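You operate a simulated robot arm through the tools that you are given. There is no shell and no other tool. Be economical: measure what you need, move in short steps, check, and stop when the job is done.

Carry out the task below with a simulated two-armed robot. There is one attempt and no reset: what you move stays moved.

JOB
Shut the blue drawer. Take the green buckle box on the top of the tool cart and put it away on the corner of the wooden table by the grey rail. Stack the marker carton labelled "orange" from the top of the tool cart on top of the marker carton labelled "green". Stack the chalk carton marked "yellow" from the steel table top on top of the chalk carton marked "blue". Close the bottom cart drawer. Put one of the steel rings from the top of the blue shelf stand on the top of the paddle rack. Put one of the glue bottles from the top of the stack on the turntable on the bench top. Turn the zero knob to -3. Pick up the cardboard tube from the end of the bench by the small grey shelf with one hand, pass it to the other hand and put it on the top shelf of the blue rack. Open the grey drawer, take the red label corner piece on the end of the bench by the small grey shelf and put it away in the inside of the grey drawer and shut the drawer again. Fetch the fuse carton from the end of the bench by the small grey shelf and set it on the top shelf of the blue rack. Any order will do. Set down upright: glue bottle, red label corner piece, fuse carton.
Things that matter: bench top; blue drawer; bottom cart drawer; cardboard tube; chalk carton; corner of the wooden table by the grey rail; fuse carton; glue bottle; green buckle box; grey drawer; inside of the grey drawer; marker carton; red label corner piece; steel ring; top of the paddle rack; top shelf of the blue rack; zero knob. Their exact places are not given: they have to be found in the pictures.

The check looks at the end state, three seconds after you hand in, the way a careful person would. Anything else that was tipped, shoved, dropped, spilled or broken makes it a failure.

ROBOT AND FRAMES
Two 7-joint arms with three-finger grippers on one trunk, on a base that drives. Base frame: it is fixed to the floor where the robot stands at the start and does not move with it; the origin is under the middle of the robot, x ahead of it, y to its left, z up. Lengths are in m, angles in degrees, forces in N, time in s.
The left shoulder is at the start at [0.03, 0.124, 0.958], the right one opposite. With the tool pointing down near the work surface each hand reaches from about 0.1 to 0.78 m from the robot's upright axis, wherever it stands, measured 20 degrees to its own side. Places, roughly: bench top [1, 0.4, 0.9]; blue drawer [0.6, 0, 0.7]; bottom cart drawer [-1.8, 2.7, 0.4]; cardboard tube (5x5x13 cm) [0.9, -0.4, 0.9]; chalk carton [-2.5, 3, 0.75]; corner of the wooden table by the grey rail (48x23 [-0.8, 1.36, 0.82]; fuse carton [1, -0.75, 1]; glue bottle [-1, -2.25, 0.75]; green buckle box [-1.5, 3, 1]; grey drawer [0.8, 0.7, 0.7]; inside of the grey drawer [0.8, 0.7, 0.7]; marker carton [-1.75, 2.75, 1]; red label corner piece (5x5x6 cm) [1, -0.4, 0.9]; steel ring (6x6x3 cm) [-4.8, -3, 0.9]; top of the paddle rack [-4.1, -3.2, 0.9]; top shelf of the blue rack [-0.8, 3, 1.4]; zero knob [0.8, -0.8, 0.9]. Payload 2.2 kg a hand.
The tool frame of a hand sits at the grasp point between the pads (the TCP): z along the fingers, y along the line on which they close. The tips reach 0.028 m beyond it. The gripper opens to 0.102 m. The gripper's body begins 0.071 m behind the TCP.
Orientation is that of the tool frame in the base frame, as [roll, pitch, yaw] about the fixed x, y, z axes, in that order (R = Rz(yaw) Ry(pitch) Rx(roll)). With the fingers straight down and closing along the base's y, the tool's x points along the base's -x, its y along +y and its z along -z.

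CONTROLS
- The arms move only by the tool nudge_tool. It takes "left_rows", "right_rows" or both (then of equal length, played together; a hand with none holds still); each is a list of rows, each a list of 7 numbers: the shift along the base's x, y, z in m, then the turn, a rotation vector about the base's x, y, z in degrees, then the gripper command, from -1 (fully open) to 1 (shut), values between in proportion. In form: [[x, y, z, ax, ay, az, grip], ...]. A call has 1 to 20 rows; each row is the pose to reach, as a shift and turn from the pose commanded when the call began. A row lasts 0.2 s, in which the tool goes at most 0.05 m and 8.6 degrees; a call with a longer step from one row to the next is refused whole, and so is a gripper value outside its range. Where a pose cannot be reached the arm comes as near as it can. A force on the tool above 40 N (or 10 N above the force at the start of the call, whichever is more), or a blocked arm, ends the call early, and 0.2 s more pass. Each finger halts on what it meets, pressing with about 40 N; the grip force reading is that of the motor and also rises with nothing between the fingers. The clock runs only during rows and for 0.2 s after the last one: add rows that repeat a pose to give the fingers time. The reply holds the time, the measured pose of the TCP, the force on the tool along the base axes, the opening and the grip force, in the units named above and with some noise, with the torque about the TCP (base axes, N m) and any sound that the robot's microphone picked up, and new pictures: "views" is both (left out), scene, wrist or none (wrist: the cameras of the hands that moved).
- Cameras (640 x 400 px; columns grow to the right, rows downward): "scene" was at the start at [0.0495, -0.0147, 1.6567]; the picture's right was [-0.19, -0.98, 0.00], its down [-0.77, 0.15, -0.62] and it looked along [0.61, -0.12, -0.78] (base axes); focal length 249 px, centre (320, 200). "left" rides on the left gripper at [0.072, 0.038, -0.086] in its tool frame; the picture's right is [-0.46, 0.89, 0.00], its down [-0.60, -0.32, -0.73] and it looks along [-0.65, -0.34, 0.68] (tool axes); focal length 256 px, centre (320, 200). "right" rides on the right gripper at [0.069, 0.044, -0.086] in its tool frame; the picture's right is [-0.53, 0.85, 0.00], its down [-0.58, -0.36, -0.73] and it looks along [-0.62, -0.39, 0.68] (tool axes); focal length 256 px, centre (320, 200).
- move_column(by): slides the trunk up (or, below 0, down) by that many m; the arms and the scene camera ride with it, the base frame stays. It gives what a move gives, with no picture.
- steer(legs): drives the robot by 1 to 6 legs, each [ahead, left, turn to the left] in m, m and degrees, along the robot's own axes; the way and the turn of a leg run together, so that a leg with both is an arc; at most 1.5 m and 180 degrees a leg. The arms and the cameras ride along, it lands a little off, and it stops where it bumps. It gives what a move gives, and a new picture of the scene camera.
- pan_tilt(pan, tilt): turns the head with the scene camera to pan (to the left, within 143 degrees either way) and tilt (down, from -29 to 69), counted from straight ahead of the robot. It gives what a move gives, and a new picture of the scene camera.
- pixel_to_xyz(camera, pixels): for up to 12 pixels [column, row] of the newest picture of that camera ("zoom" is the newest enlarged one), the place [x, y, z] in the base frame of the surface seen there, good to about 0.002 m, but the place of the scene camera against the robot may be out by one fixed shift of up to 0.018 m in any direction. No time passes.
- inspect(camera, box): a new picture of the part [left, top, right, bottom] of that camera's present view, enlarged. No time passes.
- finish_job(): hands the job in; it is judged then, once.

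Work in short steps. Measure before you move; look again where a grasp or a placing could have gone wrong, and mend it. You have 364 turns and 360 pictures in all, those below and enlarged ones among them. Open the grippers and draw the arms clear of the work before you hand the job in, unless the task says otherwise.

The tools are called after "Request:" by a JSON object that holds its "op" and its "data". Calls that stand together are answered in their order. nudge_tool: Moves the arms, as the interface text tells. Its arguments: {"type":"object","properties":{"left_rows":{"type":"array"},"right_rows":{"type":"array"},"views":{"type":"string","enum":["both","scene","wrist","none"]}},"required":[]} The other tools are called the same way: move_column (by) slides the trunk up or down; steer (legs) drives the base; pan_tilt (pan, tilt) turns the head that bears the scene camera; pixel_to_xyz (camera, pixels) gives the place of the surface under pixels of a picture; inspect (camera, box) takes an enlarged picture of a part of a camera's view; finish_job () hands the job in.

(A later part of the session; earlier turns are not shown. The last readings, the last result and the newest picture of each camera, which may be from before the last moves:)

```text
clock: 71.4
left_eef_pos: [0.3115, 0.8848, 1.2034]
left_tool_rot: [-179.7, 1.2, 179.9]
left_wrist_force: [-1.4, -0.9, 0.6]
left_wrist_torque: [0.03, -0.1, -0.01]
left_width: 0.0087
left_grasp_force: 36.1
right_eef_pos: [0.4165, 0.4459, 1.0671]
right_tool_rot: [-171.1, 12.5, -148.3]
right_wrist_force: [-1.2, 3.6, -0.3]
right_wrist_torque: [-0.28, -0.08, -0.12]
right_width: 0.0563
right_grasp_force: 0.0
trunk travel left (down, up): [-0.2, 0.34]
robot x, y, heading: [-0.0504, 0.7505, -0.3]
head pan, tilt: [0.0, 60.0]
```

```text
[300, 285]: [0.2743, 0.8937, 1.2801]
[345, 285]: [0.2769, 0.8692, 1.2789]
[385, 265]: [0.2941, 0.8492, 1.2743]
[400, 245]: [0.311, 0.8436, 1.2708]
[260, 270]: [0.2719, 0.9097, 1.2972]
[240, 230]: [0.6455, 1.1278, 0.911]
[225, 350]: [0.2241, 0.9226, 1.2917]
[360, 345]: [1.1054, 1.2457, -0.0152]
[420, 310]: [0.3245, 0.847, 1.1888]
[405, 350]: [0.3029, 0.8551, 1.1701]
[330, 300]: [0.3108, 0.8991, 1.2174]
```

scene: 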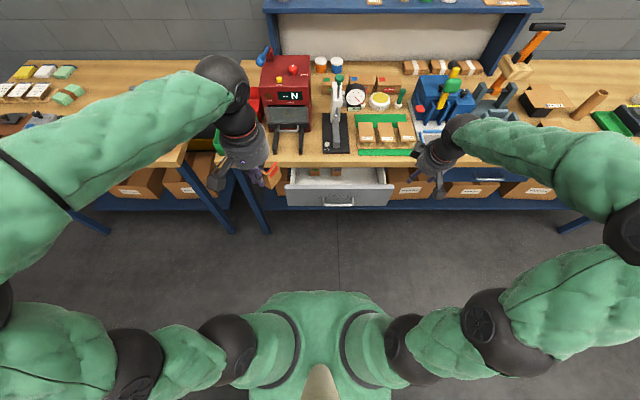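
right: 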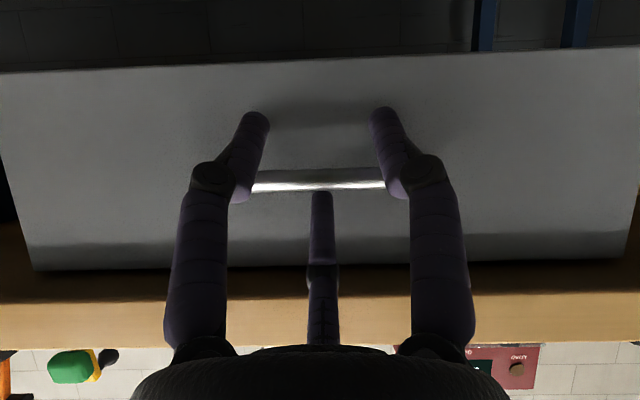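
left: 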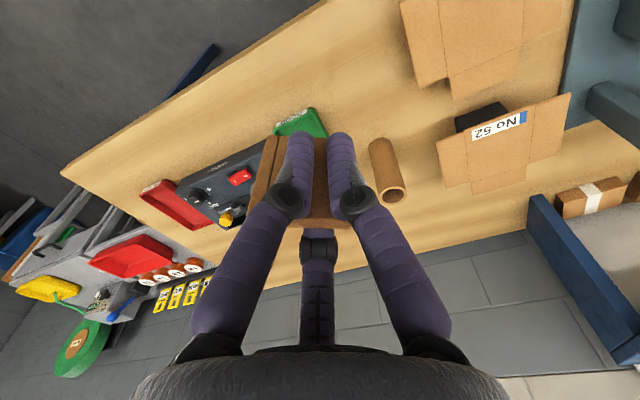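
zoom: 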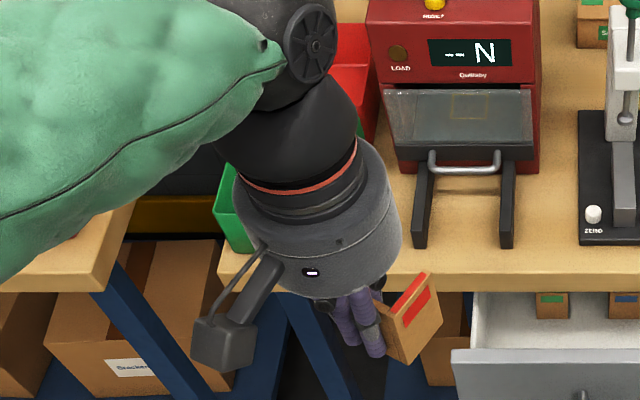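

Palm rim is 0.085 above TCP with radius 0.043, so tool-down placing at x≈0.563 just fits (panel back ≈0.533, bench edge ≈0.614). I move the left hand over (0.563,0.72), yaw +38°, first high.

Request:
{"op": "nudge_tool", "data": {"left_rows": [[0.03, -0.02, 0, 0, 0, 8, 1], [0.07, -0.04, 0, 0, 0, 16, 1], [0.11, -0.06, 0, 0, 0, 24, 1], [0.15, -0.08, 0, 0, 0, 32, 1], [0.19, -0.1, -0.01, 0, 0, 38, 1], [0.22, -0.13, -0.03, 0, 0, 38, 1], [0.246, -0.165, -0.05, 0, 0, 38, 1], [0.246, -0.165, -0.1, 0, 0, 38, 1], [0.246, -0.165, -0.15, 0, 0, 38, 1], [0.246, -0.165, -0.2, 0, 0, 38, 1], [0.246, -0.165, -0.25, 0, 0, 38, 1], [0.246, -0.165, -0.29, 0, 0, 38, 1], [0.246, -0.165, -0.29, 0, 0, 38, 1]], "views": "both"}}

```text
clock: 74.2
left_eef_pos: [0.5602, 0.7215, 0.9106]
left_tool_rot: [-179.6, 1.1, -142.3]
left_wrist_force: [-0.5, -0.3, -0.1]
left_wrist_torque: [0.0, -0.01, 0.01]
left_width: 0.0087
left_grasp_force: 36.6
right_eef_pos: [0.4207, 0.4484, 1.0678]
right_tool_rot: [-171.9, 13.2, -149.4]
right_wrist_force: [0.9, -0.7, -0.4]
right_wrist_torque: [0.0, -0.04, -0.02]
right_width: 0.0559
right_grasp_force: 0.1
trunk travel left (down, up): [-0.2, 0.34]
robot x, y, heading: [-0.0504, 0.7463, -0.3]
head pan, tilt: [0.0, 60.0]
```

scene: 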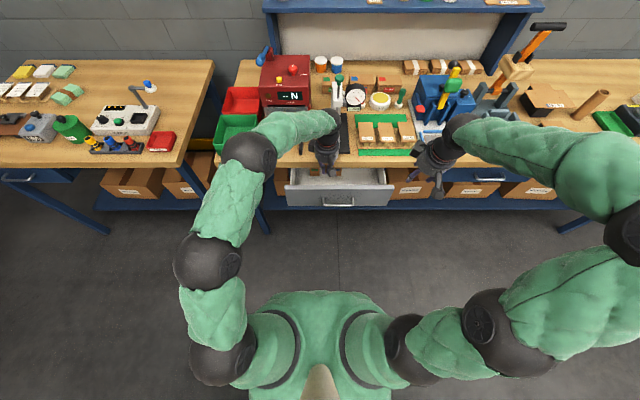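
left: 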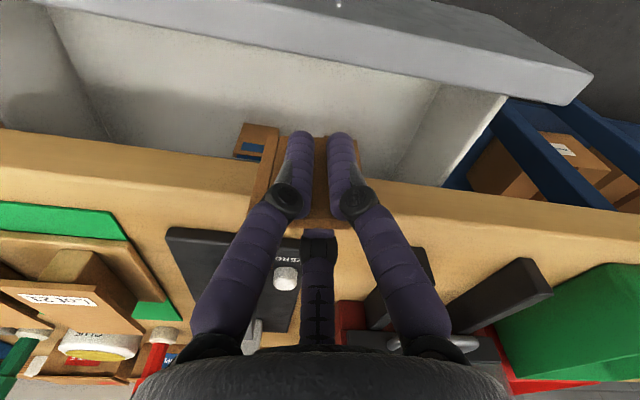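

I measure the panel's inner edge, drawer floor and bench edge with the left camera.

Request:
{"op": "pixel_to_xyz", "data": {"camera": "left", "pixels": [[300, 50], [300, 100], [220, 100], [220, 148], [400, 188], [420, 175], [270, 155], [250, 150], [310, 65], [200, 170]]}}

Request:
{"op": "inspect", "data": {"camera": "left", "box": [200, 0, 440, 240]}}

```text
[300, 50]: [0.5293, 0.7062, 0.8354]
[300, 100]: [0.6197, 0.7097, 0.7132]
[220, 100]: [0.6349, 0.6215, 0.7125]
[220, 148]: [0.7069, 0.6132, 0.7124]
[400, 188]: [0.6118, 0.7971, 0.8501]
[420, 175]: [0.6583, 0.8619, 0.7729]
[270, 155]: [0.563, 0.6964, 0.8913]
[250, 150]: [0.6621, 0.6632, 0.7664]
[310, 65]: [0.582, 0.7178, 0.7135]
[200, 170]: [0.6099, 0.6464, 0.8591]
```

```text
1.67 times, centred on (320, 120) of left
```

zoom: 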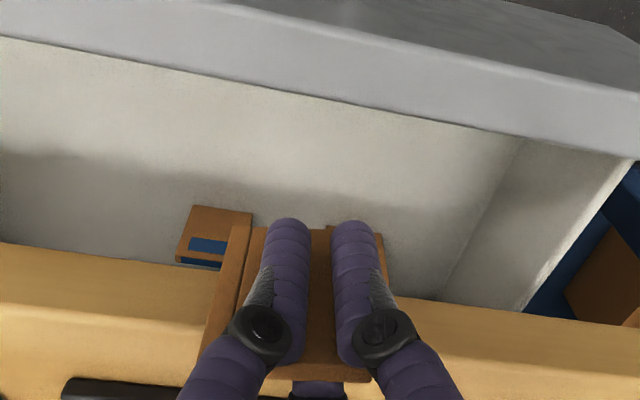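

Floor 0.713, panel top 0.835, bench edge x 0.611. I descend 0.153 so the piece bottom nearly touches.

Request:
{"op": "nudge_tool", "data": {"left_rows": [[0, 0, -0.04, 0, 0, 0, 1], [0, 0, -0.08, 0, 0, 0, 1], [0, 0, -0.11, 0, 0, 0, 1], [0, 0, -0.13, 0, 0, 0, 1], [0, 0, -0.145, 0, 0, 0, 1], [0, 0, -0.153, 0, 0, 0, 1], [0, 0, -0.153, 0, 0, 0, 1]], "views": "wrist"}}

```text
clock: 75.8
left_eef_pos: [0.5649, 0.721, 0.7601]
left_tool_rot: [-179.5, 1.3, -142.1]
left_wrist_force: [0.5, 0.4, 13.2]
left_wrist_torque: [-0.25, 0.63, -0.01]
left_width: 0.0085
left_grasp_force: 36.2
right_eef_pos: [0.4198, 0.4503, 1.0681]
right_tool_rot: [-172.0, 13.2, -149.4]
right_wrist_force: [-1.1, -0.1, -0.1]
right_wrist_torque: [0.0, 0.03, -0.03]
right_width: 0.0559
right_grasp_force: 0.1
trunk travel left (down, up): [-0.2, 0.34]
robot x, y, heading: [-0.0498, 0.7478, -0.4]
head pan, tilt: [0.0, 60.0]
```

left: 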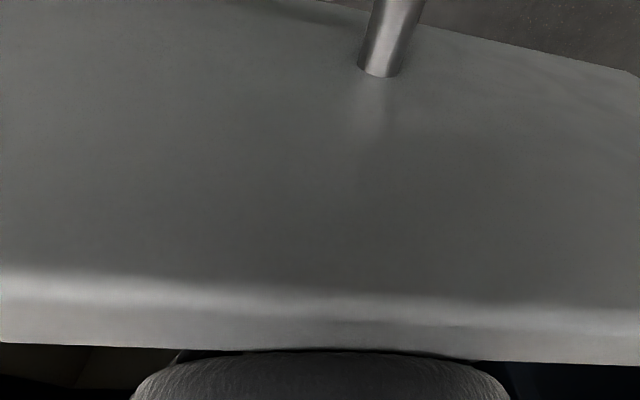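

The upward force acts 5 cm toward −x: the palm edge rests on the drawer panel, with the piece ~7 mm above the floor. I rise 2 mm, release it (small drop) and go up.

Request:
{"op": "nudge_tool", "data": {"left_rows": [[0.001, 0, 0.002, 0, 0, 0, 1], [0.001, 0, 0.002, 0, 0, 0, 0.4], [0.001, 0, 0.002, 0, 0, 0, 0.4], [0.001, 0, 0.002, 0, 0, 0, 0.4], [0.001, 0, 0.002, 0, 0, 0, 0.4], [0.001, 0, 0.03, 0, 0, 0, 0.4], [0.001, 0, 0.06, 0, 0, 0, 0.4], [0.001, 0, 0.1, 0, 0, 0, 0.4], [0.001, 0, 0.14, 0, 0, 0, 0.4]], "views": "wrist"}}

```text
clock: 77.8
left_eef_pos: [0.5612, 0.7202, 0.8999]
left_tool_rot: [-179.7, 1.0, -142.2]
left_wrist_force: [0.8, 0.3, -0.2]
left_wrist_torque: [0.03, -0.01, 0.0]
left_width: 0.0305
left_grasp_force: 0.2
right_eef_pos: [0.4187, 0.4504, 1.0674]
right_tool_rot: [-172.0, 13.2, -149.5]
right_wrist_force: [0.2, -0.3, 0.5]
right_wrist_torque: [-0.01, -0.04, -0.01]
right_width: 0.0562
right_grasp_force: 0.0
trunk travel left (down, up): [-0.2, 0.34]
robot x, y, heading: [-0.052, 0.747, -0.4]
head pan, tilt: [0.0, 60.0]
```

left: 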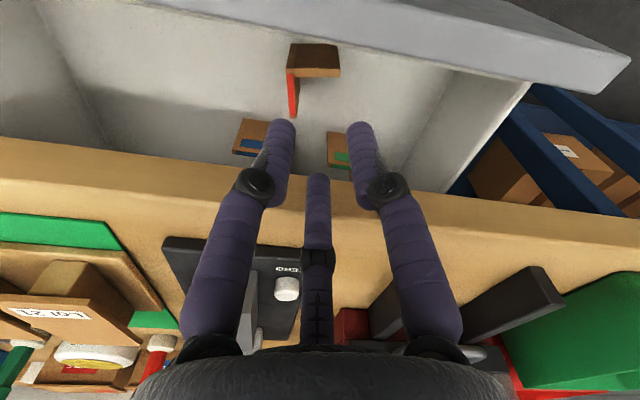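

The piece stands upright in the drawer. I withdraw the left hand, un-yaw it, then tilt it for pushing the drawer shut.

Request:
{"op": "nudge_tool", "data": {"left_rows": [[0, 0, 0.04, 0, 0, 0, 0.4], [0, 0, 0.08, 0, 0, -8, 0.6], [-0.04, 0, 0.1, 0, 0, -16, 1], [-0.08, 0, 0.1, 0, 0, -24, 1], [-0.12, 0, 0.1, 0, 0, -32, 1], [-0.16, 0, 0.1, 0, 0, -38, 1], [-0.19, 0, 0.1, 0, 0, -38, 1]], "views": "none"}}

Request:
{"op": "nudge_tool", "data": {"left_rows": [[0, -0.01, 0, 0, -8, 0, 1], [0, -0.02, 0, 0, -16, 0, 1], [0, -0.03, 0, 0, -24, 0, 1], [0, -0.04, -0.02, 0, -32, 0, 1], [0, -0.05, -0.04, 0, -40, 0, 1], [0, -0.05, -0.07, 0, -48, 0, 1], [0.01, -0.05, -0.1, 0, -55, 0, 1], [0.02, -0.05, -0.14, 0, -60, 0, 1], [0.03, -0.05, -0.18, 0, -60, 0, 1], [0.04, -0.05, -0.2, 0, -60, 0, 1]], "views": "both"}}

```text
clock: 79.4
left_eef_pos: [0.3732, 0.7222, 1.0017]
left_tool_rot: [-179.8, 1.2, 179.6]
left_wrist_force: [0.4, -0.1, 0.4]
left_wrist_torque: [-0.01, 0.03, 0.04]
left_width: 0.0018
left_grasp_force: 31.5
right_eef_pos: [0.4195, 0.4489, 1.0686]
right_tool_rot: [-172.0, 13.3, -149.4]
right_wrist_force: [-0.4, 0.0, 0.0]
right_wrist_torque: [-0.01, 0.05, 0.02]
right_width: 0.0559
right_grasp_force: 0.0
trunk travel left (down, up): [-0.2, 0.34]
robot x, y, heading: [-0.0519, 0.7476, -0.6]
head pan, tilt: [0.0, 60.0]
```

```text
clock: 81.6
left_eef_pos: [0.4165, 0.6696, 0.7989]
left_tool_rot: [-179.8, 61.1, 179.7]
left_wrist_force: [0.1, -0.2, -0.3]
left_wrist_torque: [-0.01, 0.01, -0.03]
left_width: 0.0021
left_grasp_force: 31.2
right_eef_pos: [0.4213, 0.4497, 1.0665]
right_tool_rot: [-171.9, 13.2, -149.5]
right_wrist_force: [0.0, -0.5, 0.5]
right_wrist_torque: [-0.02, 0.03, 0.01]
right_width: 0.0563
right_grasp_force: 0.1
trunk travel left (down, up): [-0.2, 0.34]
robot x, y, heading: [-0.0508, 0.7451, -0.4]
head pan, tilt: [0.0, 60.0]
```

scene: 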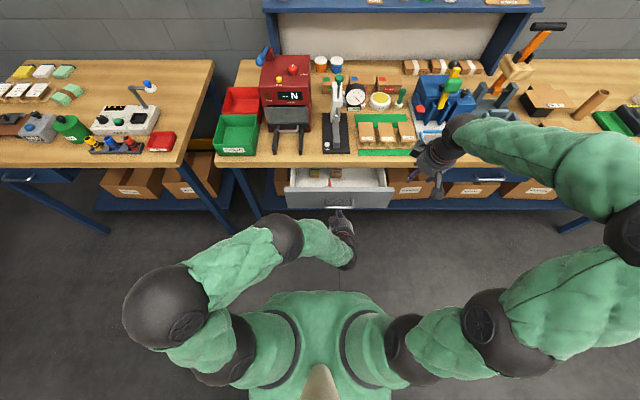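
left: 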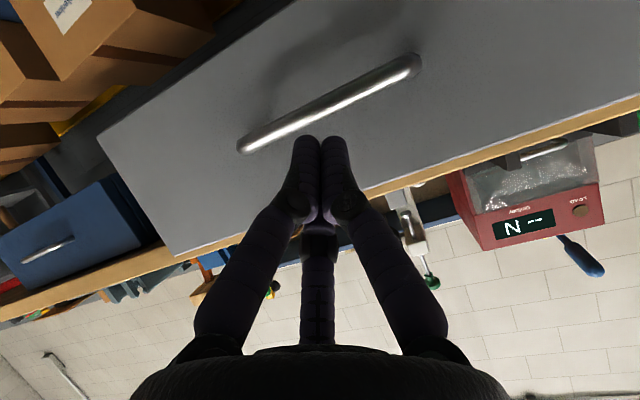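

Tips face the panel just above the handle. I push slowly.

Request:
{"op": "nudge_tool", "data": {"left_rows": [[0.03, 0, 0.01, 0, 0, 0, 1], [0.06, 0, 0.01, 0, 0, 0, 1], [0.075, 0, 0.01, 0, 0, 0, 1], [0.085, 0, 0.01, 0, 0, 0, 1], [0.095, 0, 0.01, 0, 0, 0, 1], [0.105, 0, 0.01, 0, 0, 0, 1], [0.115, 0, 0.01, 0, 0, 0, 1], [0.125, 0, 0.01, 0, 0, 0, 1], [0.135, 0, 0.01, 0, 0, 0, 1], [0.145, 0, 0.01, 0, 0, 0, 1], [0.155, 0, 0.01, 0, 0, 0, 1], [0.165, 0, 0.01, 0, 0, 0, 1], [0.175, 0, 0.01, 0, 0, 0, 1], [0.185, 0, 0.01, 0, 0, 0, 1], [0.195, 0, 0.01, 0, 0, 0, 1], [0.205, 0, 0.01, 0, 0, 0, 1], [0.215, 0, 0.01, 0, 0, 0, 1], [0.225, 0, 0.01, 0, 0, 0, 1]], "views": "both"}}

```text
clock: 85.0
left_eef_pos: [0.611, 0.6698, 0.8046]
left_tool_rot: [179.4, 60.5, 178.8]
left_wrist_force: [-4.0, -1.2, -0.1]
left_wrist_torque: [0.03, -0.19, 0.11]
left_width: 0.0018
left_grasp_force: 31.8
right_eef_pos: [0.4167, 0.4489, 1.0688]
right_tool_rot: [-171.9, 13.3, -149.4]
right_wrist_force: [-0.4, 0.5, -0.1]
right_wrist_torque: [-0.01, 0.0, 0.01]
right_width: 0.056
right_grasp_force: 0.1
trunk travel left (down, up): [-0.2, 0.34]
robot x, y, heading: [-0.0472, 0.7476, -0.4]
head pan, tilt: [0.0, 60.0]
stopped in row 17 (left hand): the force on the tool passed its limit at 50 N (the readings are from after the stop); the commanded pose is now the measured one
```

scene: 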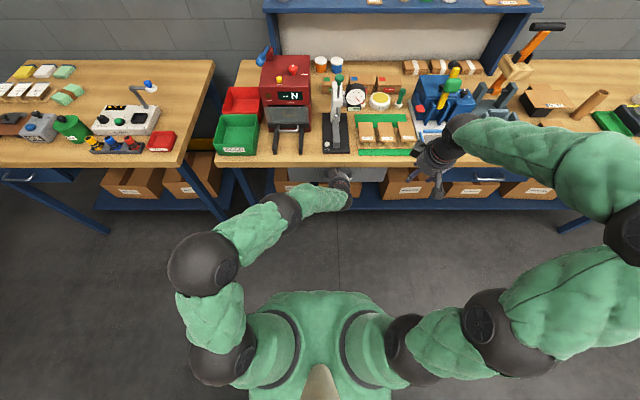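
left: 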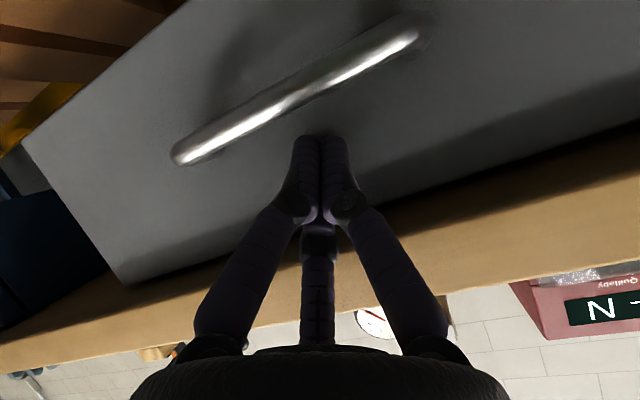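

Stop reached. I verify the panel face location with the camera (closed was x≈0.639).

Request:
{"op": "pixel_to_xyz", "data": {"camera": "left", "pixels": [[200, 200], [420, 120], [300, 90]]}}

Request:
{"op": "nudge_tool", "data": {"left_rows": [[-0.04, 0, 0, 0, 0, 0, 1], [-0.08, 0, 0, 0, 0, 0, 1], [-0.12, 0.01, 0, 0, 0, 0, 1], [-0.15, 0.03, 0.02, 0, 0, 0, 1], [-0.17, 0.05, 0.05, 0, 0, 0, 1], [-0.18, 0.07, 0.09, 0, 0, 0, 1], [-0.18, 0.09, 0.13, 0, 8, 0, 1], [-0.18, 0.11, 0.17, 0, 16, 0, 1], [-0.18, 0.13, 0.21, 0, 24, 0, 1], [-0.18, 0.15, 0.25, 0, 32, 0, 1], [-0.18, 0.16, 0.29, 0, 40, 0, -1], [-0.18, 0.17, 0.33, 0, 48, 0, -1], [-0.18, 0.18, 0.37, 0, 56, 0, -1], [-0.18, 0.18, 0.4, 0, 61, 0, -1]], "views": "none"}}

```text
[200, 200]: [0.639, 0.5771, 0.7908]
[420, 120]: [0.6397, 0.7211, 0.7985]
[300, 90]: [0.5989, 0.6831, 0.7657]
```

```text
clock: 88.0
left_eef_pos: [0.4338, 0.8479, 1.2048]
left_tool_rot: [-179.6, -0.7, 179.5]
left_wrist_force: [-0.1, -0.8, -0.2]
left_wrist_torque: [-0.01, 0.03, 0.05]
left_width: 0.1019
left_grasp_force: 0.1
right_eef_pos: [0.4197, 0.4497, 1.0677]
right_tool_rot: [-172.0, 13.2, -149.4]
right_wrist_force: [0.2, 0.8, 0.0]
right_wrist_torque: [0.0, -0.01, 0.05]
right_width: 0.056
right_grasp_force: 0.0
trunk travel left (down, up): [-0.2, 0.34]
robot x, y, heading: [-0.0504, 0.7466, -0.3]
head pan, tilt: [0.0, 60.0]
```

Drawer face is back at x 0.639: shut. I reset the right hand to straight down and higher, then drive to the tube and fuse carton.

Request:
{"op": "nudge_tool", "data": {"right_rows": [[0, 0, 0.03, 1, 3.5, -7, -0.5], [0, 0, 0.06, 2, 7, -14, -1], [0, 0, 0.09, 3, 10.5, -21, -1], [0, 0, 0.12, 4.3, 15, -29.5, -1], [0, 0, 0.14, 4.3, 15, -29.5, -1]], "views": "none"}}

Request:
{"op": "steer", "data": {"legs": [[0, -1.3, 0.3], [0.2, 0, 0]]}}

```text
refused: row 4 steps farther than a row can; nothing moved
```

```text
clock: 96.0
left_eef_pos: [0.6391, -0.4805, 1.2038]
left_tool_rot: [-179.5, -0.6, -179.3]
left_wrist_force: [0.8, -0.7, -0.3]
left_wrist_torque: [0.0, 0.02, -0.03]
left_width: 0.1022
left_grasp_force: 0.1
right_eef_pos: [0.6335, -0.8803, 1.0666]
right_tool_rot: [-172.0, 13.1, -148.3]
right_wrist_force: [1.1, -0.4, -0.6]
right_wrist_torque: [-0.01, 0.03, 0.02]
right_width: 0.0561
right_grasp_force: 0.0
trunk travel left (down, up): [-0.2, 0.34]
robot x, y, heading: [0.1557, -0.5904, 0.8]
head pan, tilt: [0.0, 60.0]
```

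scene: 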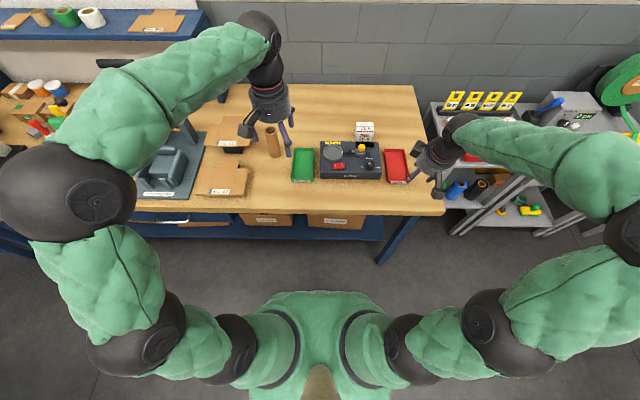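

I reset the right hand upright (smaller turns per row).

Request:
{"op": "nudge_tool", "data": {"right_rows": [[0, 0, 0.03, 0.9, 3.2, -6.4, -0.5], [0, 0, 0.06, 1.8, 6.4, -12.8, -1], [0, 0, 0.09, 2.7, 9.6, -19.2, -1], [0, 0, 0.12, 3.5, 12.5, -25, -1], [0, 0, 0.14, 4.3, 15, -30, -1]], "views": "none"}}

```text
clock: 97.2
left_eef_pos: [0.6377, -0.4825, 1.2029]
left_tool_rot: [-179.6, -0.6, -179.4]
left_wrist_force: [0.4, 0.4, 0.1]
left_wrist_torque: [0.03, 0.0, 0.02]
left_width: 0.1021
left_grasp_force: 0.2
right_eef_pos: [0.636, -0.8821, 1.2087]
right_tool_rot: [179.8, 0.1, -179.5]
right_wrist_force: [-0.4, -0.3, 0.2]
right_wrist_torque: [-0.02, 0.01, -0.01]
right_width: 0.102
right_grasp_force: 0.1
trunk travel left (down, up): [-0.2, 0.34]
robot x, y, heading: [0.1551, -0.5907, 0.7]
head pan, tilt: [0.0, 60.0]
```

Drive left 0.22 m so the right hand can take the tube.

Request:
{"op": "steer", "data": {"legs": [[0, 0.22, -0.7]]}}

```text
clock: 98.8
left_eef_pos: [0.6387, -0.2683, 1.2044]
left_tool_rot: [-179.5, -0.5, 179.9]
left_wrist_force: [0.6, 0.5, -0.1]
left_wrist_torque: [-0.06, 0.0, -0.02]
left_width: 0.1019
left_grasp_force: 0.0
right_eef_pos: [0.629, -0.6703, 1.2085]
right_tool_rot: [179.8, 0.2, 179.9]
right_wrist_force: [0.0, 0.6, 0.2]
right_wrist_torque: [-0.04, 0.03, 0.01]
right_width: 0.1017
right_grasp_force: 0.0
trunk travel left (down, up): [-0.2, 0.34]
robot x, y, heading: [0.1567, -0.3731, 0.0]
head pan, tilt: [0.0, 60.0]
```

scene: 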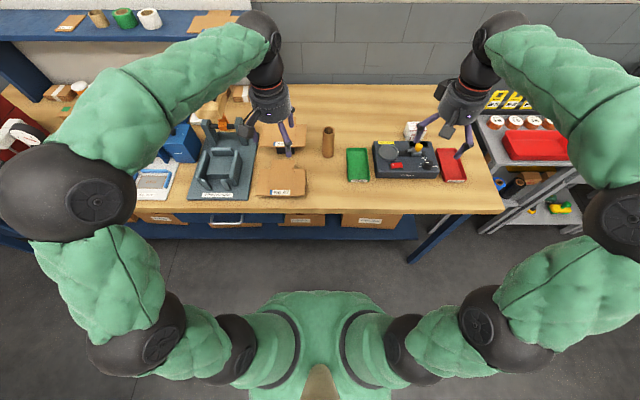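

I move the right hand over the tube (centre ≈ (0.857,−0.404), top z 1.01) and look.

Request:
{"op": "nudge_tool", "data": {"right_rows": [[0.04, 0.02, 0, 0, 0, 0, -0.5], [0.08, 0.05, 0, 0, 0, 0, -0.5], [0.115, 0.085, 0, 0, 0, 0, -0.5], [0.15, 0.12, 0, 0, 0, 0, -0.5], [0.18, 0.155, 0, 0, 0, 0, -0.5], [0.2, 0.195, 0, 0, 0, 0, -0.5], [0.21, 0.235, -0.02, 0, 0, 0, -0.5], [0.215, 0.266, -0.05, 0, 0, 0, -0.5], [0.215, 0.266, -0.08, 0, 0, 0, -0.5]], "views": "wrist"}}

```text
clock: 100.8
left_eef_pos: [0.6393, -0.2685, 1.2031]
left_tool_rot: [-179.6, -0.6, 179.8]
left_wrist_force: [0.2, -0.3, 0.5]
left_wrist_torque: [-0.04, 0.0, -0.01]
left_width: 0.102
left_grasp_force: 0.0
right_eef_pos: [0.845, -0.4025, 1.1298]
right_tool_rot: [179.8, 0.0, 180.0]
right_wrist_force: [-0.3, 0.1, 0.2]
right_wrist_torque: [0.0, 0.08, -0.01]
right_width: 0.0764
right_grasp_force: 0.1
right hand out of reach, approached as far as the arm can: row 7
trunk travel left (down, up): [-0.2, 0.34]
robot x, y, heading: [0.1591, -0.3728, -0.1]
head pan, tilt: [0.0, 60.0]
```

right: 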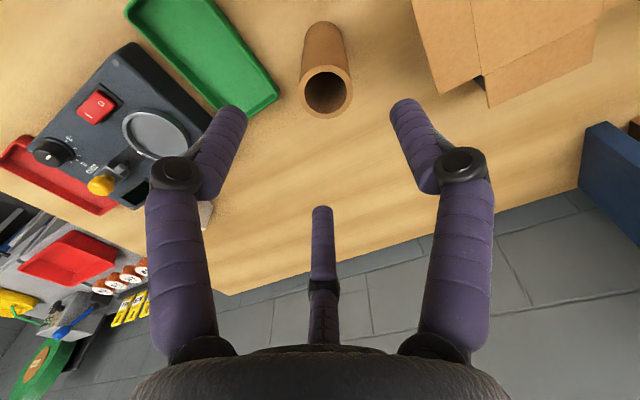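

I measure the tube rim in this view.

Request:
{"op": "pixel_to_xyz", "data": {"camera": "right", "pixels": [[301, 95], [351, 90], [326, 69], [326, 116], [308, 105], [345, 75]]}}

```text
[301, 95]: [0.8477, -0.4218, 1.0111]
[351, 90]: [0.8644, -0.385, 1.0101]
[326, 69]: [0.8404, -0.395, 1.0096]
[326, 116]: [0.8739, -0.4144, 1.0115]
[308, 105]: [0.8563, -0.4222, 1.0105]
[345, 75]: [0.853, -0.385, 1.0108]
```

Tube centre (0.8565,−0.4037). I go down to TCP z 0.995 and close.

Request:
{"op": "nudge_tool", "data": {"right_rows": [[0.0115, -0.001, -0.04, 0, 0, 0, -0.5], [0.0115, -0.001, -0.08, 0, 0, 0, -0.5], [0.0115, -0.001, -0.115, 0, 0, 0, -0.5], [0.0115, -0.001, -0.135, 0, 0, 0, -0.5], [0.0115, -0.001, -0.135, 0, 0, 0, 0], [0.0115, -0.001, -0.135, 0, 0, 0, 0.4], [0.0115, -0.001, -0.135, 0, 0, 0, 0.4]], "views": "wrist"}}

```text
clock: 102.4
left_eef_pos: [0.638, -0.2697, 1.2038]
left_tool_rot: [-179.6, -0.5, 179.9]
left_wrist_force: [0.0, -0.2, 0.3]
left_wrist_torque: [-0.01, 0.01, 0.02]
left_width: 0.1019
left_grasp_force: 0.1
right_eef_pos: [0.8848, -0.4004, 0.9973]
right_tool_rot: [-179.7, 0.2, 179.9]
right_wrist_force: [-0.5, 0.0, 0.4]
right_wrist_torque: [-0.01, 0.02, -0.03]
right_width: 0.0473
right_grasp_force: 39.5
right hand out of reach, approached as far as the arm can: row 2, 3, 4, 5
trunk travel left (down, up): [-0.2, 0.34]
robot x, y, heading: [0.1536, -0.3741, 0.1]
head pan, tilt: [0.0, 60.0]
```

right: 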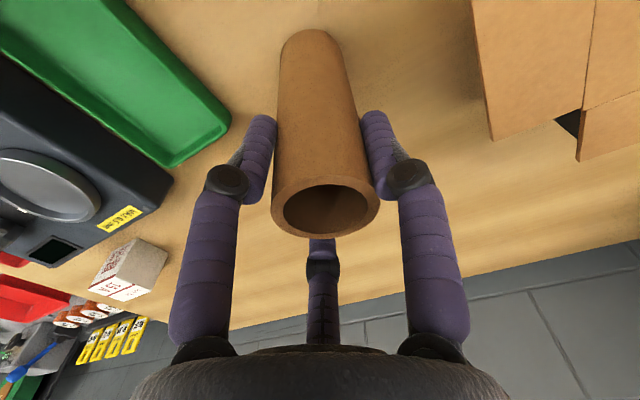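

The tube is gripped though the arm ended 3 cm further in x. I check the tube, then lift and draw back toward the robot.

Request:
{"op": "pixel_to_xyz", "data": {"camera": "right", "pixels": [[275, 210], [375, 210], [325, 235], [325, 180], [300, 40], [290, 60], [345, 60]]}}

Request:
{"op": "nudge_tool", "data": {"right_rows": [[-0.01, 0, 0.02, 0, 0, 0, 0.4], [-0.02, 0, 0.04, 0, 0, 0, 0.4], [-0.04, 0, 0.06, 0, 0, 0, 0.4], [-0.07, 0, 0.08, 0, 0, 0, 0.4], [-0.1, 0, 0.1, 0, 0, 0, 0.4], [-0.14, 0, 0.12, 0, 0, 0, 0.4]], "views": "both"}}

```text
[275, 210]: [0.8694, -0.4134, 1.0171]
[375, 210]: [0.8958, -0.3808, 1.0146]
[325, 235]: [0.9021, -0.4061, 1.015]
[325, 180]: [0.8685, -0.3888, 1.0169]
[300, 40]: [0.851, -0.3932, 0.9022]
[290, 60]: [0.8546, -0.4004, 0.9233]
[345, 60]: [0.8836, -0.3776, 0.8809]
```

```text
clock: 103.8
left_eef_pos: [0.6363, -0.2689, 1.2044]
left_tool_rot: [-179.6, -0.4, 179.9]
left_wrist_force: [-1.2, 1.2, 0.1]
left_wrist_torque: [-0.02, -0.01, -0.01]
left_width: 0.1018
left_grasp_force: 0.1
right_eef_pos: [0.7126, -0.4035, 1.1147]
right_tool_rot: [179.7, 0.2, 179.9]
right_wrist_force: [-0.8, 0.6, -0.4]
right_wrist_torque: [0.01, -0.04, 0.0]
right_width: 0.0462
right_grasp_force: 39.9
right hand out of reach, approached as far as the arm can: row 1
trunk travel left (down, up): [-0.2, 0.34]
robot x, y, heading: [0.1569, -0.3723, 0.2]
head pan, tilt: [0.0, 60.0]
```

scene: 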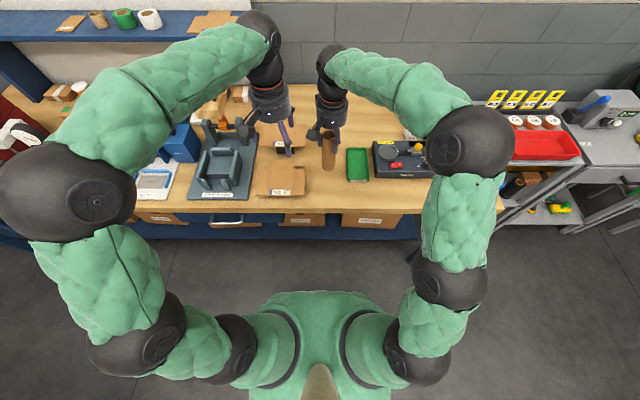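
right: 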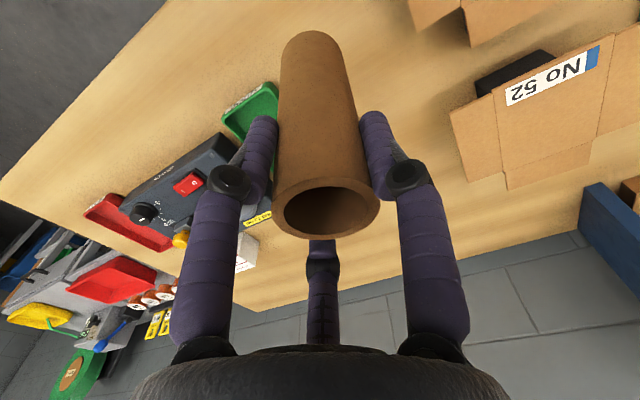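

Tube held. I drive back 0.3 m for a handover in free space.

Request:
{"op": "steer", "data": {"legs": [[-0.3, 0, 0]]}}

```text
clock: 105.9
left_eef_pos: [0.338, -0.2695, 1.2054]
left_tool_rot: [-179.6, -0.6, 179.9]
left_wrist_force: [-1.0, 0.2, 0.5]
left_wrist_torque: [0.01, -0.06, -0.01]
left_width: 0.1019
left_grasp_force: 0.0
right_eef_pos: [0.4133, -0.4045, 1.114]
right_tool_rot: [179.8, 0.2, 179.9]
right_wrist_force: [0.2, -0.5, 0.2]
right_wrist_torque: [-0.02, -0.02, 0.01]
right_width: 0.0452
right_grasp_force: 40.3
trunk travel left (down, up): [-0.2, 0.34]
robot x, y, heading: [-0.1441, -0.3751, -0.1]
head pan, tilt: [0.0, 60.0]
```

scene: 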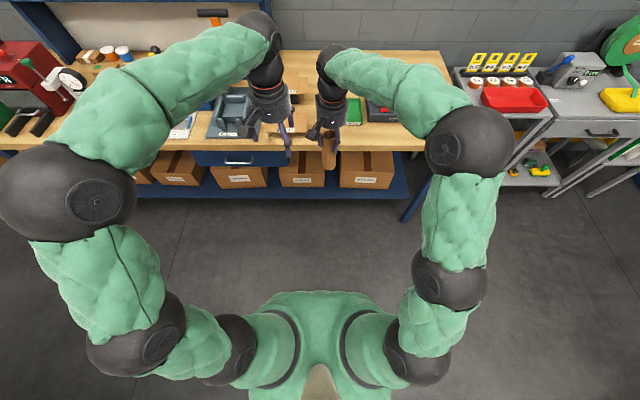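

I move the left hand left, yaw −30°, then roll it to point toward the tube (−y).

Request:
{"op": "nudge_tool", "data": {"left_rows": [[0.02, 0.04, 0, 0, 0, -7.5, -0.3], [0.04, 0.08, 0, 0, 0, -15, -0.3], [0.06, 0.12, 0, 0, 0, -22.5, -0.3], [0.076, 0.15, 0, 0, 0, -30, -0.3], [0.076, 0.17, 0, 0, 0, -30, -0.3]], "views": "none"}}

Request:
{"op": "nudge_tool", "data": {"left_rows": [[0, 0.01, -0.02, -8, 0, 0, -0.3], [0, 0.02, -0.04, -16, 0, 0, -0.3], [0, 0.02, -0.06, -24, 0, 0, -0.3], [0, 0.02, -0.08, -32, 0, 0, -0.3], [0, 0.02, -0.1, -40, 0, 0, -0.3], [0, 0.02, -0.12, -48, 0, 0, -0.3], [0, 0.02, -0.14, -56, 0, 0, -0.3], [0, 0.02, -0.155, -64, 0, 0, -0.3], [0, 0.01, -0.17, -72, 0, 0, -0.3], [0, 0, -0.17, -80, 0, 0, -0.3]], "views": "both"}}

```text
clock: 107.1
left_eef_pos: [0.4143, -0.0996, 1.2042]
left_tool_rot: [-179.6, -0.5, 149.8]
left_wrist_force: [0.1, -1.0, -0.7]
left_wrist_torque: [0.0, -0.01, -0.01]
left_width: 0.0663
left_grasp_force: 0.1
right_eef_pos: [0.4137, -0.4035, 1.1142]
right_tool_rot: [179.8, 0.0, 179.9]
right_wrist_force: [0.0, 0.0, 0.2]
right_wrist_torque: [0.0, 0.0, 0.02]
right_width: 0.0451
right_grasp_force: 39.9
trunk travel left (down, up): [-0.2, 0.34]
robot x, y, heading: [-0.1419, -0.3728, -0.1]
head pan, tilt: [0.0, 60.0]
```

```text
clock: 109.3
left_eef_pos: [0.4147, -0.0975, 1.0351]
left_tool_rot: [-101.2, 29.5, 173.7]
left_wrist_force: [-0.4, -0.4, -1.0]
left_wrist_torque: [-0.03, 0.05, 0.02]
left_width: 0.0662
left_grasp_force: 0.1
right_eef_pos: [0.4156, -0.405, 1.1131]
right_tool_rot: [179.8, 0.0, 179.9]
right_wrist_force: [0.2, 0.4, -0.1]
right_wrist_torque: [-0.01, -0.01, -0.02]
right_width: 0.0446
right_grasp_force: 39.6
trunk travel left (down, up): [-0.2, 0.34]
robot x, y, heading: [-0.1444, -0.3775, -0.1]
head pan, tilt: [0.0, 60.0]
```

scene: 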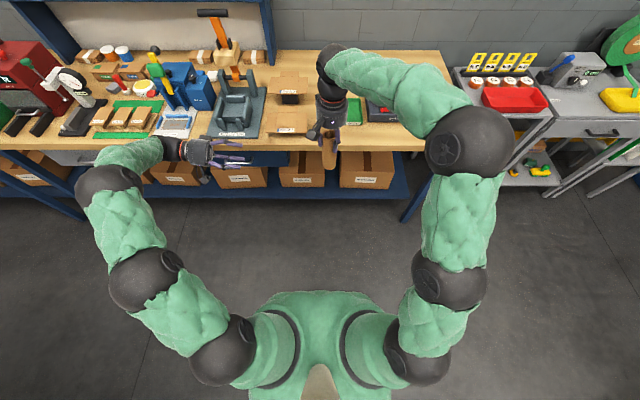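
left: 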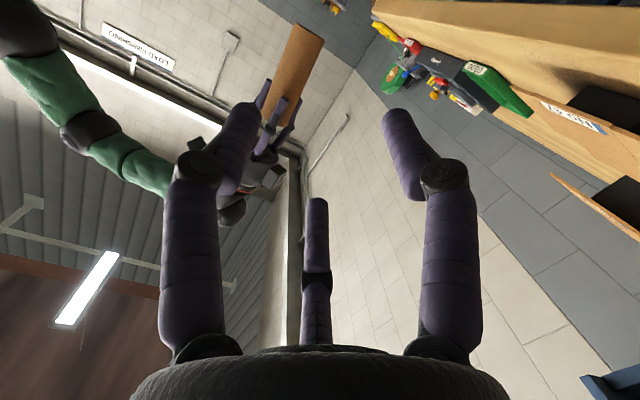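

Left hand points at the tube with fingers split across x. I approach along −y, straightening the last 10°, with a stop 2 cm short to look.

Request:
{"op": "nudge_tool", "data": {"left_rows": [[0, -0.045, 0, -5, 0, 0, -0.3], [0, -0.09, 0, -10, 0, 0, -0.3], [0, -0.135, 0, -10, 0, 0, -0.3], [0, -0.18, 0, -10, 0, 0, -0.3], [0, -0.22, 0, -10, 0, 0, -0.3], [0, -0.24, 0, -10, 0, 0, -0.3]], "views": "wrist"}}

```text
clock: 110.7
left_eef_pos: [0.415, -0.3402, 1.0323]
left_tool_rot: [-89.8, 30.1, 179.4]
left_wrist_force: [-0.4, -0.1, -0.7]
left_wrist_torque: [0.0, 0.02, 0.01]
left_width: 0.0664
left_grasp_force: 0.0
right_eef_pos: [0.4151, -0.4044, 1.1133]
right_tool_rot: [179.8, 0.1, 179.9]
right_wrist_force: [-1.4, 0.4, -0.3]
right_wrist_torque: [0.0, 0.0, 0.0]
right_width: 0.0445
right_grasp_force: 39.9
trunk travel left (down, up): [-0.2, 0.34]
robot x, y, heading: [-0.1447, -0.3741, -0.3]
head pan, tilt: [0.0, 60.0]
```

left: 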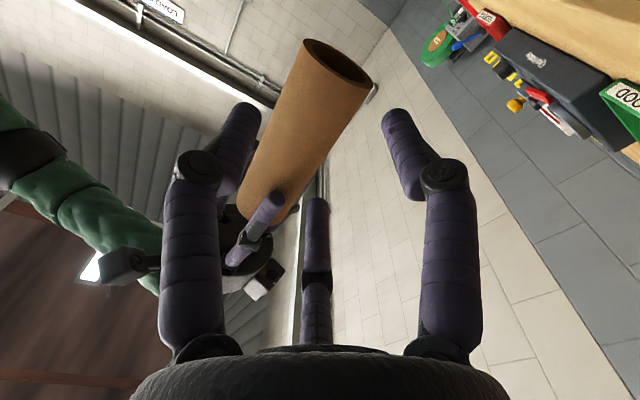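

Tube lies between one finger and the other two. I go the last 6.2 cm and close.

Request:
{"op": "nudge_tool", "data": {"left_rows": [[0, -0.025, 0, 0, 0, 0, -0.3], [0, -0.045, 0, 0, 0, 0, -0.3], [0, -0.062, 0, 0, 0, 0, -0.3], [0, -0.062, 0, 0, 0, 0, -0.3], [0, -0.062, 0, 0, 0, 0, 0.1], [0, -0.062, 0, 0, 0, 0, 0.3], [0, -0.062, 0, 0, 0, 0, 0.5], [0, -0.062, 0, 0, 0, 0, 0.5]], "views": "wrist"}}

```text
clock: 112.5
left_eef_pos: [0.4182, -0.4, 1.0355]
left_tool_rot: [-89.6, 30.3, 179.9]
left_wrist_force: [35.9, 13.1, 14.9]
left_wrist_torque: [-0.3, 1.57, 0.09]
left_width: 0.0649
left_grasp_force: 29.5
right_eef_pos: [0.4133, -0.4057, 1.1116]
right_tool_rot: [-179.9, -0.7, 179.9]
right_wrist_force: [-35.4, -12.0, -14.4]
right_wrist_torque: [-0.68, 1.16, -0.02]
right_width: 0.0433
right_grasp_force: 39.9
trunk travel left (down, up): [-0.2, 0.34]
robot x, y, heading: [-0.1461, -0.3751, 0.0]
head pan, tilt: [0.0, 60.0]
```

left: 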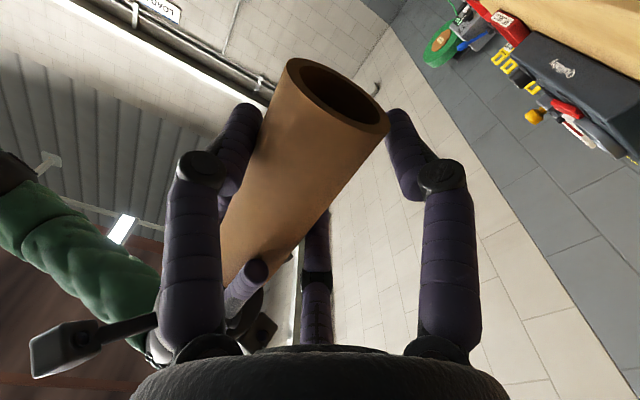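

The pair of fingers presses the tube off-centre (force +36 N x): the hand must sit ~8 mm further +x. I open a bit, shift +0.009 in x and close again.

Request:
{"op": "nudge_tool", "data": {"left_rows": [[0, 0, 0, 0, 0, 0, -0.5], [0.005, 0, 0, 0, 0, 0, -0.5], [0.009, 0, 0, 0, 0, 0, -0.5], [0.009, 0, 0, 0, 0, 0, -0.3], [0.009, 0, 0, 0, 0, 0, -0.15], [0.009, 0, 0, 0, 0, 0, 0], [0.009, 0, 0, 0, 0, 0, 0]], "views": "wrist"}}

```text
clock: 114.1
left_eef_pos: [0.4239, -0.4025, 1.032]
left_tool_rot: [-89.8, 30.1, 179.4]
left_wrist_force: [3.6, 4.9, 4.1]
left_wrist_torque: [-0.12, 0.28, -0.05]
left_width: 0.0645
left_grasp_force: 9.6
right_eef_pos: [0.4161, -0.4046, 1.1138]
right_tool_rot: [179.7, 0.1, 179.8]
right_wrist_force: [-3.3, -4.7, -2.7]
right_wrist_torque: [-0.32, 0.04, 0.04]
right_width: 0.0434
right_grasp_force: 39.6
trunk travel left (down, up): [-0.2, 0.34]
robot x, y, heading: [-0.1437, -0.3729, -0.2]
head pan, tilt: [0.0, 60.0]
```

left: 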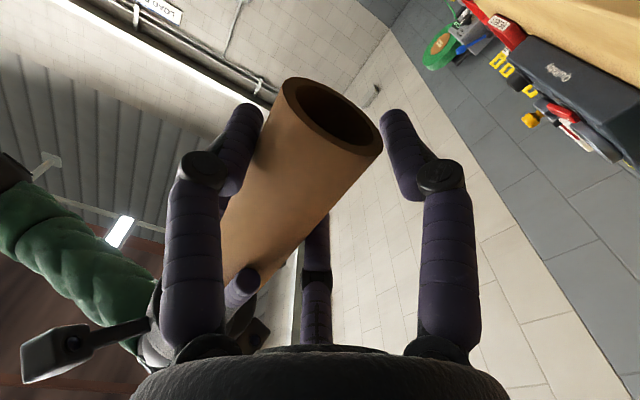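

Nearly balanced (force 3.6 N). I close fully.

Request:
{"op": "nudge_tool", "data": {"left_rows": [[0.001, 0, 0, 0, 0, 0, 0.2], [0.001, 0, 0, 0, 0, 0, 0.5], [0.001, 0, 0, 0, 0, 0, 0.5], [0.001, 0, 0, 0, 0, 0, 0.5]], "views": "none"}}

```text
clock: 115.1
left_eef_pos: [0.4255, -0.4035, 1.0314]
left_tool_rot: [-89.9, 30.0, 179.4]
left_wrist_force: [-7.8, 5.6, 0.7]
left_wrist_torque: [-0.06, 0.38, -0.16]
left_width: 0.0629
left_grasp_force: 28.0
right_eef_pos: [0.4176, -0.4047, 1.113]
right_tool_rot: [179.8, 0.3, 179.8]
right_wrist_force: [7.6, -4.2, -0.9]
right_wrist_torque: [-0.4, -0.96, 0.1]
right_width: 0.0433
right_grasp_force: 40.3
trunk travel left (down, up): [-0.2, 0.34]
robot x, y, heading: [-0.1435, -0.3738, -0.0]
head pan, tilt: [0.0, 60.0]
```

Left grips the tube. I open the right hand and lift it straight off.

Request:
{"op": "nudge_tool", "data": {"left_rows": [[0, 0, 0, 0, 0, 0, 0.8], [0, 0, 0, 0, 0, 0, 0.8], [0, 0, 0, 0, 0, 0, 0.8], [0, 0, 0, 0, 0, 0, 0.8], [0, 0, 0, 0, 0, 0, 0.8], [0, 0, 0, 0, 0, 0, 0.8], [0, 0, 0, 0, 0, 0, 0.8]], "right_rows": [[0, 0, 0, 0, 0, 0, 0], [0, 0, 0, 0, 0, 0, -0.5], [0, 0, 0, 0, 0, 0, -0.7], [0, 0, 0.04, 0, 0, 0, -0.7], [0, -0.02, 0.08, 0, 0, 0, -0.7], [0, -0.05, 0.11, 0, 0, 0, -0.7], [0, -0.08, 0.14, 0, 0, 0, -0.7]], "views": "both"}}

```text
clock: 116.7
left_eef_pos: [0.4257, -0.4037, 1.033]
left_tool_rot: [-89.8, 30.1, 179.4]
left_wrist_force: [0.2, -1.1, 0.0]
left_wrist_torque: [-0.03, -0.01, 0.02]
left_width: 0.0538
left_grasp_force: 40.1
right_eef_pos: [0.4142, -0.4848, 1.2506]
right_tool_rot: [179.7, 0.2, 179.9]
right_wrist_force: [0.3, -0.6, 0.3]
right_wrist_torque: [0.03, -0.02, 0.04]
right_width: 0.0867
right_grasp_force: 0.0
trunk travel left (down, up): [-0.2, 0.34]
robot x, y, heading: [-0.1435, -0.3742, 0.1]
head pan, tilt: [0.0, 60.0]
```

scene: 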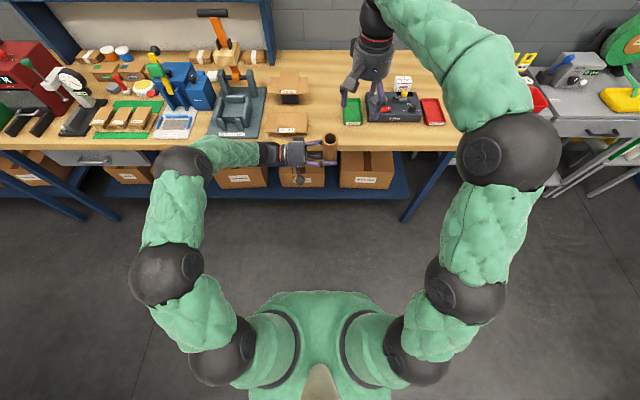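
right: 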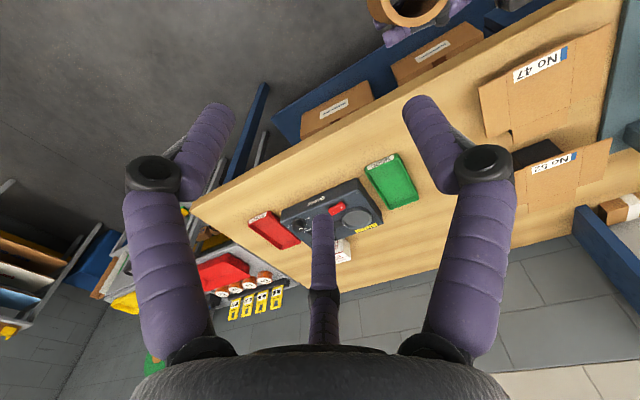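
left: 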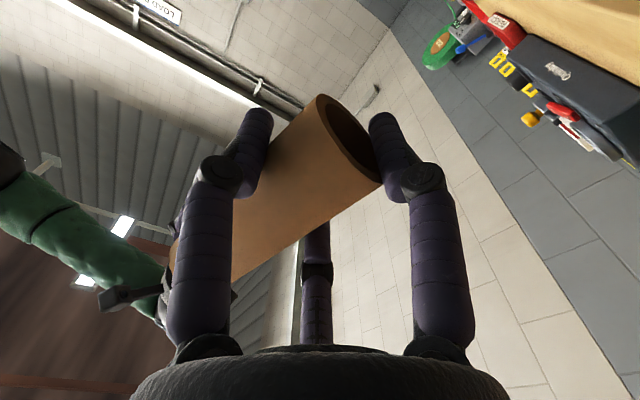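

Tube is in the left hand. I tuck the left hand back/left and drive toward the fuse carton.

Request:
{"op": "nudge_tool", "data": {"left_rows": [[0, 0.04, 0.02, 0, 0, 0, 0.8], [0, 0.08, 0.04, 0, 0, 0, 0.8], [0, 0.12, 0.06, 0, 0, 0, 0.8], [-0.01, 0.16, 0.08, 0, 0, 0, 0.8], [-0.03, 0.2, 0.1, 0, 0, 0, 0.8], [-0.05, 0.24, 0.12, 0, 0, 0, 0.8]], "views": "none"}}

```text
clock: 118.1
left_eef_pos: [0.3728, -0.1595, 1.1541]
left_tool_rot: [-89.8, 29.9, 179.4]
left_wrist_force: [-0.1, 1.1, -0.5]
left_wrist_torque: [0.01, -0.03, 0.01]
left_width: 0.0535
left_grasp_force: 40.1
right_eef_pos: [0.4145, -0.4839, 1.2514]
right_tool_rot: [179.8, 0.2, 179.7]
right_wrist_force: [-0.1, -1.1, 0.9]
right_wrist_torque: [-0.02, -0.04, -0.02]
right_width: 0.0869
right_grasp_force: 0.1
trunk travel left (down, up): [-0.2, 0.34]
robot x, y, heading: [-0.1421, -0.3739, 0.1]
head pan, tilt: [0.0, 60.0]
```

Request:
{"op": "steer", "data": {"legs": [[0, -0.2, 0], [0.36, 0, 0]]}}

```text
clock: 121.6
left_eef_pos: [0.7296, -0.3569, 1.153]
left_tool_rot: [-89.9, 30.1, 179.8]
left_wrist_force: [-0.2, -0.5, -1.3]
left_wrist_torque: [-0.03, 0.0, -0.04]
left_width: 0.0526
left_grasp_force: 40.1
right_eef_pos: [0.7722, -0.6816, 1.2491]
right_tool_rot: [179.8, 0.1, -179.9]
right_wrist_force: [0.5, 0.3, -0.1]
right_wrist_torque: [0.0, -0.01, 0.02]
right_width: 0.0867
right_grasp_force: 0.2
trunk travel left (down, up): [-0.2, 0.34]
robot x, y, heading: [0.209, -0.574, 0.5]
head pan, tilt: [0.0, 60.0]
```

scene: 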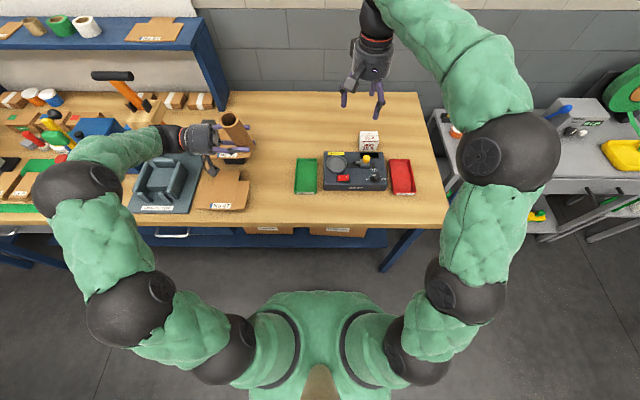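

I bring the right hand over near the fuse carton and look.

Request:
{"op": "nudge_tool", "data": {"right_rows": [[0.02, -0.02, -0.03, 0, 0, 0, -0.7], [0.04, -0.04, -0.06, 0, 0, 0, -0.7], [0.07, -0.06, -0.09, 0, 0, 0, -0.7], [0.1, -0.08, -0.11, 0, 0, 0, -0.7], [0.12, -0.08, -0.14, 0, 0, 0, -0.7]], "views": "wrist"}}

Request:
{"op": "inspect", "data": {"camera": "right", "box": [220, 30, 420, 190]}}

```text
clock: 122.8
left_eef_pos: [0.7299, -0.3575, 1.1529]
left_tool_rot: [-89.8, 30.1, 179.8]
left_wrist_force: [0.9, 1.1, -0.9]
left_wrist_torque: [-0.02, 0.0, -0.06]
left_width: 0.0525
left_grasp_force: 39.9
right_eef_pos: [0.8924, -0.7633, 1.1105]
right_tool_rot: [179.8, 0.1, -179.9]
right_wrist_force: [-0.6, 0.4, -0.1]
right_wrist_torque: [-0.01, 0.05, 0.01]
right_width: 0.0864
right_grasp_force: 0.1
trunk travel left (down, up): [-0.2, 0.34]
robot x, y, heading: [0.214, -0.573, 0.4]
head pan, tilt: [0.0, 60.0]
```

right: 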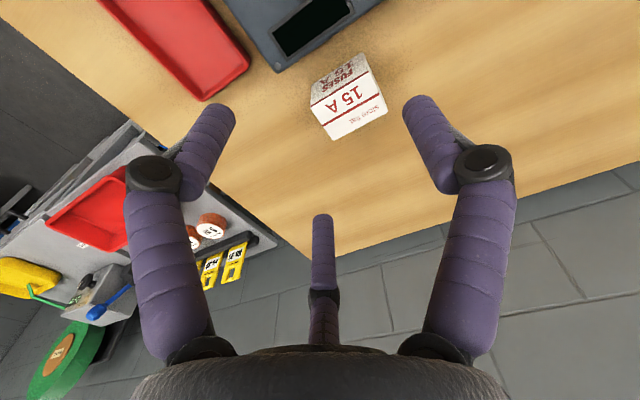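

```text
2.50 times, centred on (320, 110) of right
```

zoom: 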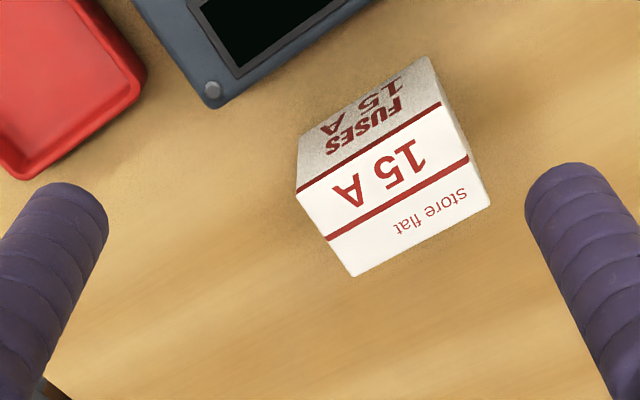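

Request:
{"op": "pixel_to_xyz", "data": {"camera": "zoom", "pixels": [[299, 194], [438, 106], [487, 203], [355, 274], [395, 190], [428, 60], [300, 140], [212, 90], [300, 60]]}}

```text
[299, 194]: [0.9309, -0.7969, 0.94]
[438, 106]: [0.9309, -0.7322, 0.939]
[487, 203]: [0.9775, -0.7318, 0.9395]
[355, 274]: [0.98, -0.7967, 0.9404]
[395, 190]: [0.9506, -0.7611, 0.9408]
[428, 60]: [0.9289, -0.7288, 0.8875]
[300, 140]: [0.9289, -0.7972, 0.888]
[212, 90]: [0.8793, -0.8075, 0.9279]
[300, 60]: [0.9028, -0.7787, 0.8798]
```

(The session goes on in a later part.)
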